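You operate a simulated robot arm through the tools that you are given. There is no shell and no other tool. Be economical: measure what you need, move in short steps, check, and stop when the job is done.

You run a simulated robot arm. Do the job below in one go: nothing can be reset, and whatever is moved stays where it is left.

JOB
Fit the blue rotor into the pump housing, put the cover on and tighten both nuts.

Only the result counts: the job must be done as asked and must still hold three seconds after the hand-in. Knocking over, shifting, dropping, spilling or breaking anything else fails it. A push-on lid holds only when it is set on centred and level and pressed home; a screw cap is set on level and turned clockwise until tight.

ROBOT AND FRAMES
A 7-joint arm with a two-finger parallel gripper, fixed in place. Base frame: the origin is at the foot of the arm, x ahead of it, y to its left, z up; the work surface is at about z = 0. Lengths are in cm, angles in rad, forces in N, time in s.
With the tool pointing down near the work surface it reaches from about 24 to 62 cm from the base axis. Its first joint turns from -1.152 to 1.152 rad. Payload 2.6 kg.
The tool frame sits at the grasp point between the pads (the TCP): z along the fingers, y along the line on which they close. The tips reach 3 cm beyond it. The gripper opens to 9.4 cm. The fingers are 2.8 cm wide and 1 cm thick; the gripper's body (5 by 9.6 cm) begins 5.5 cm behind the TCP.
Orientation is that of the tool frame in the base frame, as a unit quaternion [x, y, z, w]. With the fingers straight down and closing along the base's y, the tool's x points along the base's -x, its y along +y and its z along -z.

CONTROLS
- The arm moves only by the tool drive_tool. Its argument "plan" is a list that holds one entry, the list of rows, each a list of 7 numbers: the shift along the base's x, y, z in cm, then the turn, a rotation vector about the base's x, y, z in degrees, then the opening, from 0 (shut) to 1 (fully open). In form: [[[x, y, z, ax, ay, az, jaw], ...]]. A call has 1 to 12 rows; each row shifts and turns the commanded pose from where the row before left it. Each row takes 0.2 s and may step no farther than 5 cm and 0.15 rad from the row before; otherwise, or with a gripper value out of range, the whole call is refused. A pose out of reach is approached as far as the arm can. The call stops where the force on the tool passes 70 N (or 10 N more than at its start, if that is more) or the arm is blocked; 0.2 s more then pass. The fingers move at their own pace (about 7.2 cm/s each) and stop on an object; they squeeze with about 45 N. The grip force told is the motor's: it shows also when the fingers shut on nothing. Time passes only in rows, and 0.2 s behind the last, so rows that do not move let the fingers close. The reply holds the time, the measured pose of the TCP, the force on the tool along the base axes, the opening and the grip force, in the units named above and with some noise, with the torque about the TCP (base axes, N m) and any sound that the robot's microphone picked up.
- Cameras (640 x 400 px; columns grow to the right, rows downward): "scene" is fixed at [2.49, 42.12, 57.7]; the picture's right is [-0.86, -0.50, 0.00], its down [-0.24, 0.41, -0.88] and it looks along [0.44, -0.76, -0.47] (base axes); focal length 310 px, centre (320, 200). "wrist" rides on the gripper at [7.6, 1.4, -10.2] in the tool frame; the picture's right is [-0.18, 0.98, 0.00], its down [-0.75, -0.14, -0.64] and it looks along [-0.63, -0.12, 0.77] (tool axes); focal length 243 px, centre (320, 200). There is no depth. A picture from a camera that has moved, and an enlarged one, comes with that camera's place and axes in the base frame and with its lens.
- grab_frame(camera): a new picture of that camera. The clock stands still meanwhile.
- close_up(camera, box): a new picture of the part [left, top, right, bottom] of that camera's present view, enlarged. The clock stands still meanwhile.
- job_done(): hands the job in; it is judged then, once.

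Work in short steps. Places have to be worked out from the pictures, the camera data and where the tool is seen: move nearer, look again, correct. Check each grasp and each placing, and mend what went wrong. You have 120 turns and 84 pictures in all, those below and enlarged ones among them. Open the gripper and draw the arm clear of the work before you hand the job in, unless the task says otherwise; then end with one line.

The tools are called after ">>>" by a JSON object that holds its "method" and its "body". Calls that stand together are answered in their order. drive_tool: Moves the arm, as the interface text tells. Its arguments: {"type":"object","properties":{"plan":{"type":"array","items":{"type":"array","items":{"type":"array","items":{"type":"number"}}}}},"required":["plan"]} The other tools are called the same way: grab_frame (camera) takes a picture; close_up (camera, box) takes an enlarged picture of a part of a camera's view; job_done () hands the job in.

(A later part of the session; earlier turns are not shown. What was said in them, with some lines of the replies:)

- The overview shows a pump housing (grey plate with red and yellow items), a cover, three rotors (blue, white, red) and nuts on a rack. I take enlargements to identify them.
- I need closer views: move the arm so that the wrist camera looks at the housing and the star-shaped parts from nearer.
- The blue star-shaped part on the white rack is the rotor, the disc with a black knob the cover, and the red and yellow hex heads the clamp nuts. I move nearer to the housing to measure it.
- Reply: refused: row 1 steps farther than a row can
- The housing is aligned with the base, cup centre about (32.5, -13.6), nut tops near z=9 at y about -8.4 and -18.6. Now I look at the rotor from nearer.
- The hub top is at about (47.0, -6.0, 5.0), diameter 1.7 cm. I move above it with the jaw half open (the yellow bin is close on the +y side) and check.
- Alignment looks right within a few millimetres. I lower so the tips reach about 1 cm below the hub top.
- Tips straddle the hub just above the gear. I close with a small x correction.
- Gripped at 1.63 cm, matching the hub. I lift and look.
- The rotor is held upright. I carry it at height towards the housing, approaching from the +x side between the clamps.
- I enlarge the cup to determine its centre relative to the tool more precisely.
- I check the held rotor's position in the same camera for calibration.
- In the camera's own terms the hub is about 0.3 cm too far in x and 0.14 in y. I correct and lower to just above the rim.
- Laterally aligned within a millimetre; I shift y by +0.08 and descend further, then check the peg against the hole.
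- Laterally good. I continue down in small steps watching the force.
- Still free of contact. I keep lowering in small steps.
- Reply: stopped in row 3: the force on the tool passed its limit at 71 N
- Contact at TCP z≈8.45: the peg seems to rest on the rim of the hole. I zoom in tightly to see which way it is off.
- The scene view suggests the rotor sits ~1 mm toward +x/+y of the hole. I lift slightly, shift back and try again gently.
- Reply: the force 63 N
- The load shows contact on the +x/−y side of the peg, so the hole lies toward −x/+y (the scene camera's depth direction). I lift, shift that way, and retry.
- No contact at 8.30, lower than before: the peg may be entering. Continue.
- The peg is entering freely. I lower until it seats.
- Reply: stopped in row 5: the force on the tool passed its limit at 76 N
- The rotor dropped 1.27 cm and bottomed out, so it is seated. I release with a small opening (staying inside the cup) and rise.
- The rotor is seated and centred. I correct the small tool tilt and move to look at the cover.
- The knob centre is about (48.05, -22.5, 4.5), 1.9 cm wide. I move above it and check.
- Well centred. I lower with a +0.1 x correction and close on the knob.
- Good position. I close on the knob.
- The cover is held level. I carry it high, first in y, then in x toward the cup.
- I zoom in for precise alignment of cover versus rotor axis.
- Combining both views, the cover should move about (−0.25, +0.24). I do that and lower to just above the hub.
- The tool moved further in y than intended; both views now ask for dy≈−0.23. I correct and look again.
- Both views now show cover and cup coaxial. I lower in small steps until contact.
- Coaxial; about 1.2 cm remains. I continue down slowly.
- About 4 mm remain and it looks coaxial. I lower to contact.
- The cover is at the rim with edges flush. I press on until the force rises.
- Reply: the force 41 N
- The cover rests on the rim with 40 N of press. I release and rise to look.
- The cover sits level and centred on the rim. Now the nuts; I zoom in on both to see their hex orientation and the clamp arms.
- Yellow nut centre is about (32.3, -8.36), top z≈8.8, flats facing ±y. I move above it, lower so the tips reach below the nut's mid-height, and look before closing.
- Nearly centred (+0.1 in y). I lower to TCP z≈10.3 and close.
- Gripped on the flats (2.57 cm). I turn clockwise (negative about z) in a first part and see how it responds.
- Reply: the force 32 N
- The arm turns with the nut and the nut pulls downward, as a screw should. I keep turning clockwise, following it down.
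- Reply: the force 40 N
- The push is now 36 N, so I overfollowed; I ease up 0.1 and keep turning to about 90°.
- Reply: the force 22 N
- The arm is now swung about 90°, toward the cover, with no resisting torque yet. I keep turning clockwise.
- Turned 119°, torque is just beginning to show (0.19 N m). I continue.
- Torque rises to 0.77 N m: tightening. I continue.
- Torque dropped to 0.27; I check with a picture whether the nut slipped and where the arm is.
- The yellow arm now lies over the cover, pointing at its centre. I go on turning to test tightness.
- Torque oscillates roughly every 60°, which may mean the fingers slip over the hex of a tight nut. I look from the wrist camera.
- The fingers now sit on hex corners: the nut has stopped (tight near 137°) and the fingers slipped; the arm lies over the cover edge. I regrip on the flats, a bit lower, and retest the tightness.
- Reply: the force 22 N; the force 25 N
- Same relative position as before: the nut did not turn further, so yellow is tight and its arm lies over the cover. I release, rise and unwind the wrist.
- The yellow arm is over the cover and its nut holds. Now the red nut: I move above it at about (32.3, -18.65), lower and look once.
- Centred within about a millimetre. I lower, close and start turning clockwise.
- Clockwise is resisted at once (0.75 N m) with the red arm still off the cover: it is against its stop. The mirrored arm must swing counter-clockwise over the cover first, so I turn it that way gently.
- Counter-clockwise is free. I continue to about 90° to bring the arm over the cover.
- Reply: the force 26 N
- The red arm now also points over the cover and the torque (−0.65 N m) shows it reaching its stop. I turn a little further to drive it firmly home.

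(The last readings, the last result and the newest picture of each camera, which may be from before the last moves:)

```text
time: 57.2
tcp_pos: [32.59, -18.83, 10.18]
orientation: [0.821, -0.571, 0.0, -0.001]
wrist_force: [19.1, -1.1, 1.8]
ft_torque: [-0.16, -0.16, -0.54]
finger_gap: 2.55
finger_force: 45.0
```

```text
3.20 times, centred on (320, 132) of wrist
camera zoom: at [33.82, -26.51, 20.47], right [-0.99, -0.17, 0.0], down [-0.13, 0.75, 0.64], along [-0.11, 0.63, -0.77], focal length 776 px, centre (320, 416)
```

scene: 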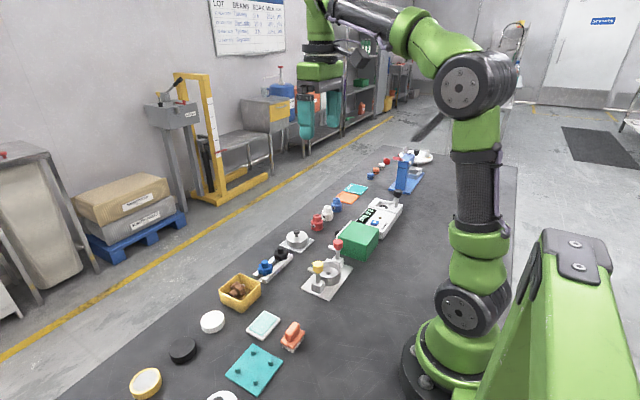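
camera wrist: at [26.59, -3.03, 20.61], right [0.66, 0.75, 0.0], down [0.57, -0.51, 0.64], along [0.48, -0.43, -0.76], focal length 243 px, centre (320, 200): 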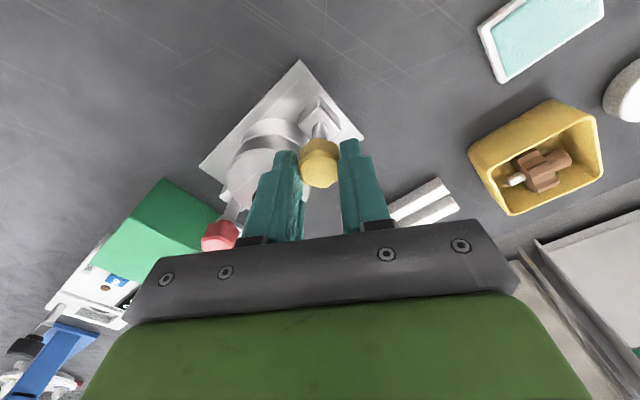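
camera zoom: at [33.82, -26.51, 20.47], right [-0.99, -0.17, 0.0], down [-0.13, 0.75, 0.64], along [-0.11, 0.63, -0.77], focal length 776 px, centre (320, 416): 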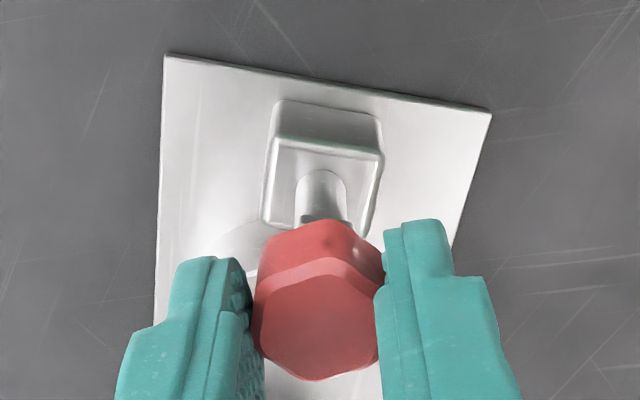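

The red nut now slips in the fingers at its stop, so it is home. I release, rise, unwind and inspect.

>>> {"method": "drive_tool", "body": {"plan": [[[0, 0, 0, 0, 0, 0, 0.4], [0, 0, 0, 0, 0, 0, 0.4], [0, 0, 2, 0, 0, 0, 0.4], [0, 0, 3, 0, 0, -8, 0.4], [0, 0, 3, 0, 0, -8, 0.4], [0, 0, 0, 0, 0, -8, 0.4], [0, 0, 0, 0, 0, -8, 0.4], [0, 0, 0, 0, 0, -8, 0.4], [0, 0, 0, 0, 0, -8, 0.4], [0, 0, 0, 0, 0, -8, 0.4], [0, 0, 0, 0, 0, -8, 0.4], [0, 0, 0, 0, 0, -8, 0.4]]]}}

>>> {"method": "drive_tool", "body": {"plan": [[[0, 1.3, 0, 0, 0, -8, 0.4], [0, 1.3, 0, 0, 0, -8, 0.4], [0, 1.3, 0, 0, 0, -8, 0.4], [0, 1.3, 0, 0, 0, -8, 0.4], [0, 0, 0, 0, 0, -5, 0.4], [0, 0, 0, 0, 0, 0, 0.4]]]}}

>>> {"method": "close_up", "body": {"camera": "scene", "box": [317, 232, 365, 280]}}

>>> {"method": "close_up", "body": {"camera": "wrist", "box": [230, 25, 410, 145]}}

```text
time: 59.8
tcp_pos: [32.45, -18.87, 18.32]
orientation: [-0.324, 0.946, 0.0, 0.0]
wrist_force: [0.1, -0.1, 0.0]
ft_torque: [0.01, 0.0, -0.03]
finger_gap: 3.77
finger_force: 0.1
```

```text
time: 61.2
tcp_pos: [32.38, -13.51, 18.24]
orientation: [-0.008, 1.0, 0.0, 0.001]
wrist_force: [1.0, -0.7, -0.6]
ft_torque: [0.0, -0.03, -0.03]
finger_gap: 3.75
finger_force: 0.1
```

```text
8.33 times, centred on (341, 256) of scene
camera zoom: at [2.49, 42.13, 57.7], right [-0.86, -0.5, 0.0], down [-0.24, 0.41, -0.88], along [0.44, -0.76, -0.47], focal length 2584 px, centre (145, -267)
```

zoom: 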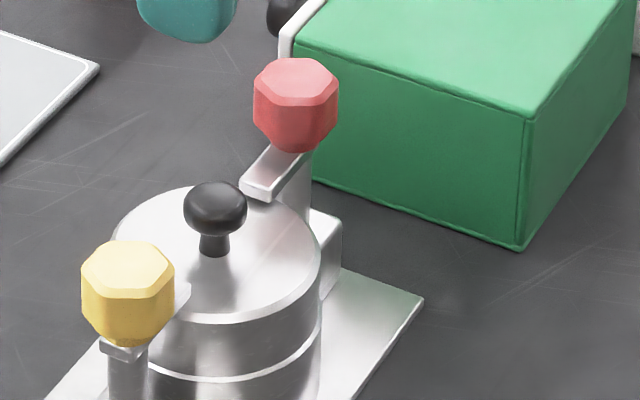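

```text
3.33 times, centred on (320, 85) of wrist
camera zoom: at [24.69, -12.29, 28.37], right [0.17, 0.99, 0.0], down [0.75, -0.13, 0.64], along [0.63, -0.11, -0.77], focal length 809 px, centre (320, 583)
```

zoom: 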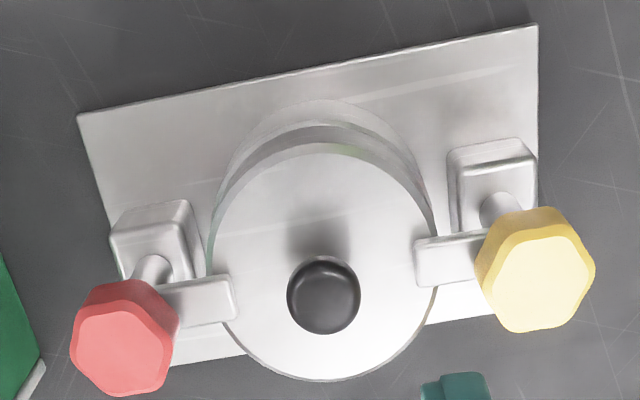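

Both arms lie over the cover edge symmetrically. To be sure the red nut is tight in the clockwise sense as well, I regrip it and test clockwise gently.

>>> {"method": "drive_tool", "body": {"plan": [[[0.15, -1.35, 0, 0, 0, 7.5, 0.4], [0, -1.35, 0, 0, 0, 7.5, 0.4], [0, -1.35, 0, 0, 0, 7.5, 0.4], [0, -1.3, 0, 0, 0, 7.5, 0.4], [0, 0, -3, 0, 0, 7.5, 0.4], [0, 0, -3, 0, 0, 7.5, 0.4], [0, 0, -1, 0, 0, 7.5, 0.4], [0, 0, -0.9, 0, 0, 7.5, 0.4], [0, 0, 0, 0, 0, 0, 0], [0, 0, 0, 0, 0, 0, 0], [0, 0, 0, 0, 0, 0, 0]]]}}

>>> {"method": "drive_tool", "body": {"plan": [[[0, 0, 0, 0, 0, -5, 0], [0, 0, 0, 0, 0, -5, 0]]]}}

>>> {"method": "drive_tool", "body": {"plan": [[[0, 0, 0, 0, 0, -5, 0], [0, 0, 0, 0, 0, -5, 0]]]}}

```text
time: 63.6
tcp_pos: [32.4, -18.99, 10.48]
orientation: [-0.506, 0.862, 0.003, 0.0]
wrist_force: [-23.4, 11.2, 9.2]
ft_torque: [0.33, -0.06, 0.05]
finger_gap: 2.54
finger_force: 45.0
```

```text
time: 64.2
tcp_pos: [32.41, -19.02, 10.31]
orientation: [-0.429, 0.903, 0.005, -0.002]
wrist_force: [-29.1, 10.1, 17.2]
ft_torque: [0.7, 0.0, 0.08]
finger_gap: 2.56
finger_force: 44.7
```

```text
time: 64.8
tcp_pos: [32.25, -18.92, 10.35]
orientation: [-0.347, 0.938, 0.003, -0.001]
wrist_force: [-33.9, 7.9, 24.8]
ft_torque: [0.28, 0.31, 0.07]
finger_gap: 2.56
finger_force: 45.2
```

Clockwise there is almost no torque; I look whether the arm moved with the nut.

>>> {"method": "close_up", "body": {"camera": "scene", "box": [317, 232, 365, 280]}}

```text
8.33 times, centred on (341, 256) of scene
camera zoom: at [2.47, 42.13, 57.69], right [-0.86, -0.5, 0.0], down [-0.24, 0.41, -0.88], along [0.44, -0.76, -0.47], focal length 2584 px, centre (145, -267)
```

zoom: 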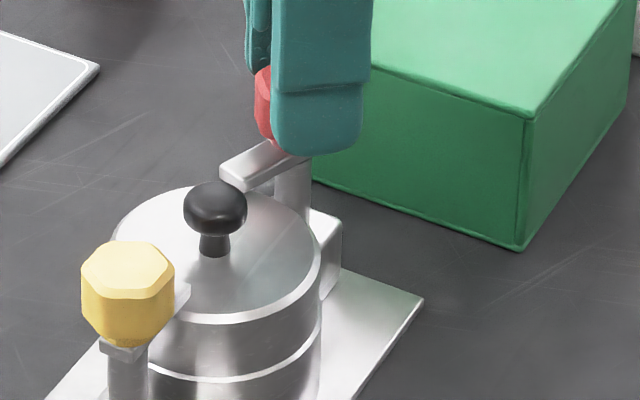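

The arm moves with the nut as one piece, so the clamped position is the counter-clockwise stop. I turn it back home firmly.

>>> {"method": "drive_tool", "body": {"plan": [[[-0.1, 0.04, 0.08, 0, 0, 8, 0], [0, 0, 0, 0, 0, 8, 0], [0, 0, 0, 0, 0, 8, 0], [0, 0, 0, 0, 0, 8, 0]]]}}

>>> {"method": "drive_tool", "body": {"plan": [[[0, 0, 0, 0, 0, 8, 0], [0, 0, 0, 0, 0, 8, 0], [0, 0, 0, 0, 0, 8, 0]]]}}

>>> {"method": "drive_tool", "body": {"plan": [[[0, 0, 0, 0, 0, 8, 0], [0, 0, 0, 0, 0, 8, 0], [0, 0, 0, 0, 0, 8, 0]]]}}

```text
time: 65.8
tcp_pos: [32.52, -18.81, 10.4]
orientation: [-0.597, 0.802, 0.002, 0.001]
wrist_force: [-5.5, 5.4, -16.4]
ft_torque: [0.05, -0.17, -0.33]
finger_gap: 2.56
finger_force: 45.2
```

```text
time: 66.6
tcp_pos: [32.58, -18.96, 10.63]
orientation: [0.75, -0.662, 0.002, -0.001]
wrist_force: [-1.4, -0.7, -3.4]
ft_torque: [0.17, 0.12, -0.25]
finger_gap: 2.55
finger_force: 44.9
```

```text
time: 67.4
tcp_pos: [32.55, -18.92, 10.52]
orientation: [0.872, -0.49, 0.001, 0.0]
wrist_force: [8.2, 1.4, 4.5]
ft_torque: [0.01, -0.19, -0.27]
finger_gap: 2.54
finger_force: 45.6
```

Torque is low and constant; to know if the nut stands at its stop (fingers slipping), I turn 30° more and look at the hex in the fingers.

>>> {"method": "drive_tool", "body": {"plan": [[[0, 0, 0, 0, 0, 7.5, 0], [0, 0, 0, 0, 0, 7.5, 0], [0, 0, 0, 0, 0, 7.5, 0], [0, 0, 0, 0, 0, 7.5, 0]]]}}

>>> {"method": "close_up", "body": {"camera": "wrist", "box": [220, 70, 420, 195]}}

```text
time: 68.5
tcp_pos: [32.76, -18.89, 9.45]
orientation: [0.965, -0.262, -0.003, 0.009]
wrist_force: [-5.8, -0.8, 8.0]
ft_torque: [0.87, -0.62, -0.07]
finger_gap: 2.58
finger_force: 44.9
out of reach, approached as far as the arm can: row 4
stopped in row 4: the force on the tool passed its limit at 82 N (the readings are from after the stop); the commanded pose is now the measured one
```

```text
3.20 times, centred on (320, 132) of wrist
camera zoom: at [38.82, -23.88, 19.66], right [-0.66, -0.75, 0.02], down [-0.57, 0.51, 0.64], along [-0.49, 0.41, -0.77], focal length 776 px, centre (320, 416)
```

zoom: 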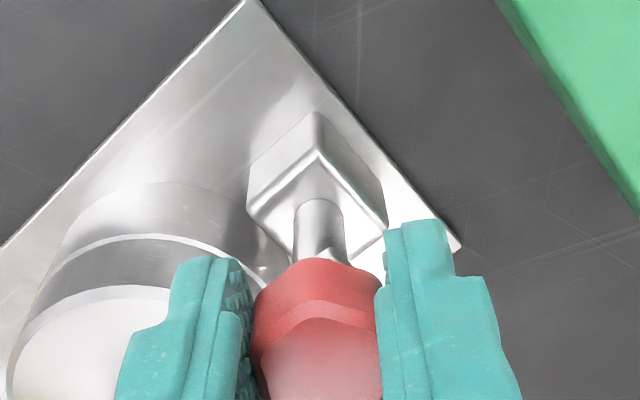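

The wrist hit its limit and the hand dipped by 1 cm. I open, rise straight and unwind, then check nothing shifted.

>>> {"method": "drive_tool", "body": {"plan": [[[0, 0, 0.1, 0, 0, -3, 0.4], [0, 0, 0.2, 0, 0, 0, 0.4], [0, 0, 0.5, 0, 0, 0, 0.4], [0, 0, 2, 0, 0, 0, 0.4], [0, 0, 3, 0, 0, -8, 0.4], [0, 0, 3, 0, 0, -8, 0.4], [0, 0, 0, 0, 0, -8, 0.4], [0, 0, 0, 0, 0, -8, 0.4], [0, 0, 0, 0, 0, -8, 0.4], [0, 0, 0, 0, 0, -8, 0.4], [0, 0, 0, 0, 0, -8, 0.4]]]}}

>>> {"method": "drive_tool", "body": {"plan": [[[0, 1.3, 0, 0, 0, -8, 0.4], [0, 1.3, 0, 0, 0, -8, 0.4], [0, 1.3, 0, 0, 0, -8, 0.4], [0, 1.5, 0, 0, 0, -8, 0.4], [0, 0, 0, 0, 0, -8, 0.4], [0, 0, 0, 0, 0, -8, 0.4], [0, 0, 0, 0, 0, -8, 0.4], [0, 0, 0, 0, 0, -8, 0.4], [0, 0, 0, 0, 0, -8, 0.4], [0, 0, 0, 0, 0, -8, 0.4], [0, 0, 0, 0, 0, -8, 0.4], [0, 0, 0, 0, 0, 0, 0.4]]]}}

>>> {"method": "close_up", "body": {"camera": "wrist", "box": [230, 25, 410, 145]}}

```text
time: 70.9
tcp_pos: [33.32, -18.55, 17.75]
orientation: [0.71, -0.704, -0.007, 0.007]
wrist_force: [0.2, 0.2, 0.2]
ft_torque: [-0.02, 0.0, 0.01]
finger_gap: 3.75
finger_force: 0.1
out of reach, approached as far as the arm can: row 4
```

```text
time: 73.5
tcp_pos: [33.35, -13.05, 17.77]
orientation: [-0.021, 1.0, 0.011, 0.001]
wrist_force: [0.5, 0.1, -0.5]
ft_torque: [0.0, -0.01, 0.0]
finger_gap: 3.75
finger_force: 0.1
```

```text
3.33 times, centred on (320, 85) of wrist
camera zoom: at [25.64, -12.2, 27.9], right [0.14, 0.99, 0.02], down [0.76, -0.12, 0.64], along [0.64, -0.07, -0.77], focal length 809 px, centre (320, 583)
```

zoom: 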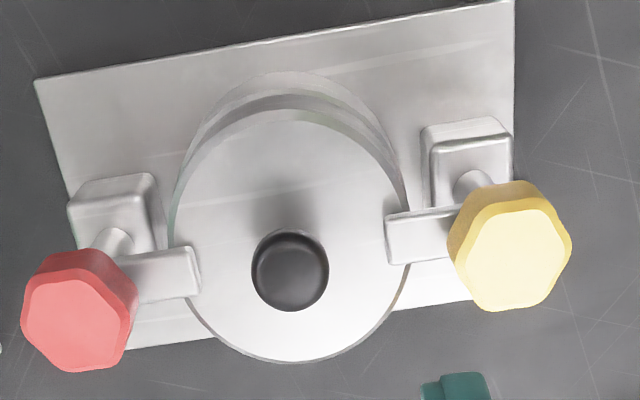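

Both arms lie over the cover, the housing is where it was, and the red hex stands at its stop. I correct the tool tilt and give the knob one confirming press with closed fingers.

>>> {"method": "drive_tool", "body": {"plan": [[[-0.6, -0.2, 0, -1.2, 0, -2.4, 0], [-0.5, -0.25, 0, 0, 0, 0, 0], [0, 0, -2, 0, 0, 0, 0], [0, 0, -2, 0, 0, 0, 0], [0, 0, -1.5, 0, 0, 0, 0], [0, 0, -0.5, 0, 0, 0, 0], [0, 0, 0, 0, 0, 0, 0]]]}}

>>> {"method": "drive_tool", "body": {"plan": [[[0, 0, -0.2, 0, 0, 0, 0], [0, 0, -0.15, 0, 0, 0, 0], [0, 0, -0.15, 0, 0, 0, 0], [0, 0, -0.1, 0, 0, 0, 0], [0, 0, -0.1, 0, 0, 0, 0], [0, 0, -0.1, 0, 0, 0, 0], [0, 0, -0.1, 0, 0, 0, 0], [0, 0, -0.1, 0, 0, 0, 0]]]}}

```text
time: 75.1
tcp_pos: [32.23, -13.41, 11.72]
orientation: [-0.002, 1.0, 0.0, 0.001]
wrist_force: [0.3, -0.6, -0.3]
ft_torque: [0.01, -0.02, 0.01]
finger_gap: 0.0
finger_force: 33.2
```

```text
time: 76.9
tcp_pos: [32.32, -13.48, 10.76]
orientation: [-0.003, 1.0, 0.0, 0.0]
wrist_force: [0.2, 0.6, 0.6]
ft_torque: [-0.02, 0.0, 0.01]
finger_gap: 0.0
finger_force: 32.6
```

>>> {"method": "drive_tool", "body": {"plan": [[[0, 0, -0.1, 0, 0, 0, 0], [0, 0, -0.1, 0, 0, 0, 0], [0, 0, -0.1, 0, 0, 0, 0], [0, 0, -0.1, 0, 0, 0, 0], [0, 0, -0.1, 0, 0, 0, 0], [0, 0, -0.1, 0, 0, 0, 0]]]}}

```text
time: 77.9
tcp_pos: [32.38, -13.56, 10.77]
orientation: [0.0, 1.0, -0.001, 0.003]
wrist_force: [-2.8, 1.2, 7.5]
ft_torque: [0.07, 0.12, -0.01]
finger_gap: 0.0
finger_force: 32.8
stopped in row 5: the force on the tool passed its limit at 75 N (the readings are from after the stop); the commanded pose is now the measured one
```

The knob took 75 N without the cover yielding, so it is home. I rise clear and take a last look.

>>> {"method": "drive_tool", "body": {"plan": [[[0, 0, 1, 0, 0, 0, 0], [0, 0, 3, 0, 0, 0, 0], [0, 0, 4, 0, 0, 0, 0.5], [0, 0, 4, 0, 0, 0, 1], [0, 3, 2, 0, 0, 0, 1], [0, 0, 0, 0, 0, 0, 1]]]}}

>>> {"method": "close_up", "body": {"camera": "scene", "box": [240, 180, 400, 300]}}

```text
time: 79.3
tcp_pos: [32.25, -10.64, 24.46]
orientation: [-0.001, 1.0, -0.001, 0.002]
wrist_force: [-0.3, -0.1, -0.3]
ft_torque: [0.02, -0.03, -0.01]
finger_gap: 9.4
finger_force: 0.0
```

```text
3.33 times, centred on (320, 240) of scene
camera zoom: at [2.48, 42.13, 57.7], right [-0.86, -0.5, 0.0], down [-0.24, 0.41, -0.88], along [0.44, -0.76, -0.47], focal length 1033 px, centre (320, 67)
```

zoom: 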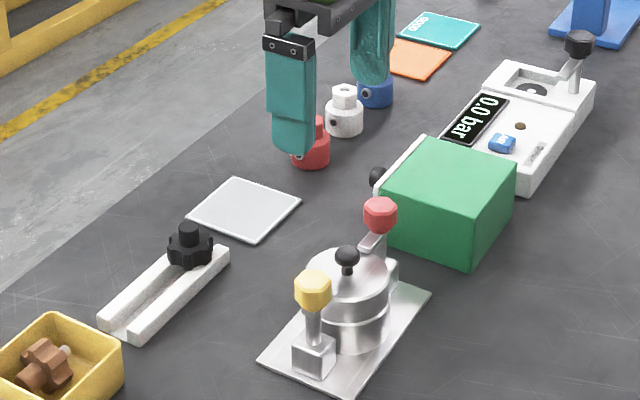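

The picture shows the rotor enclosed, the cover level, both clamps over it and everything else in place; the hand is open and clear, so I hand in.

>>> {"method": "job_done", "body": {}}

```text
The job is handed in.
```

I handed the job in with the blue rotor seated in the housing, the cover level and pressed on, and both nuts turned to their stops with their clamp arms over the cover. The yellow nut turned clockwise. The red one would not turn clockwise from where it started, so I swung it counter-clockwise over the cover to its stop.
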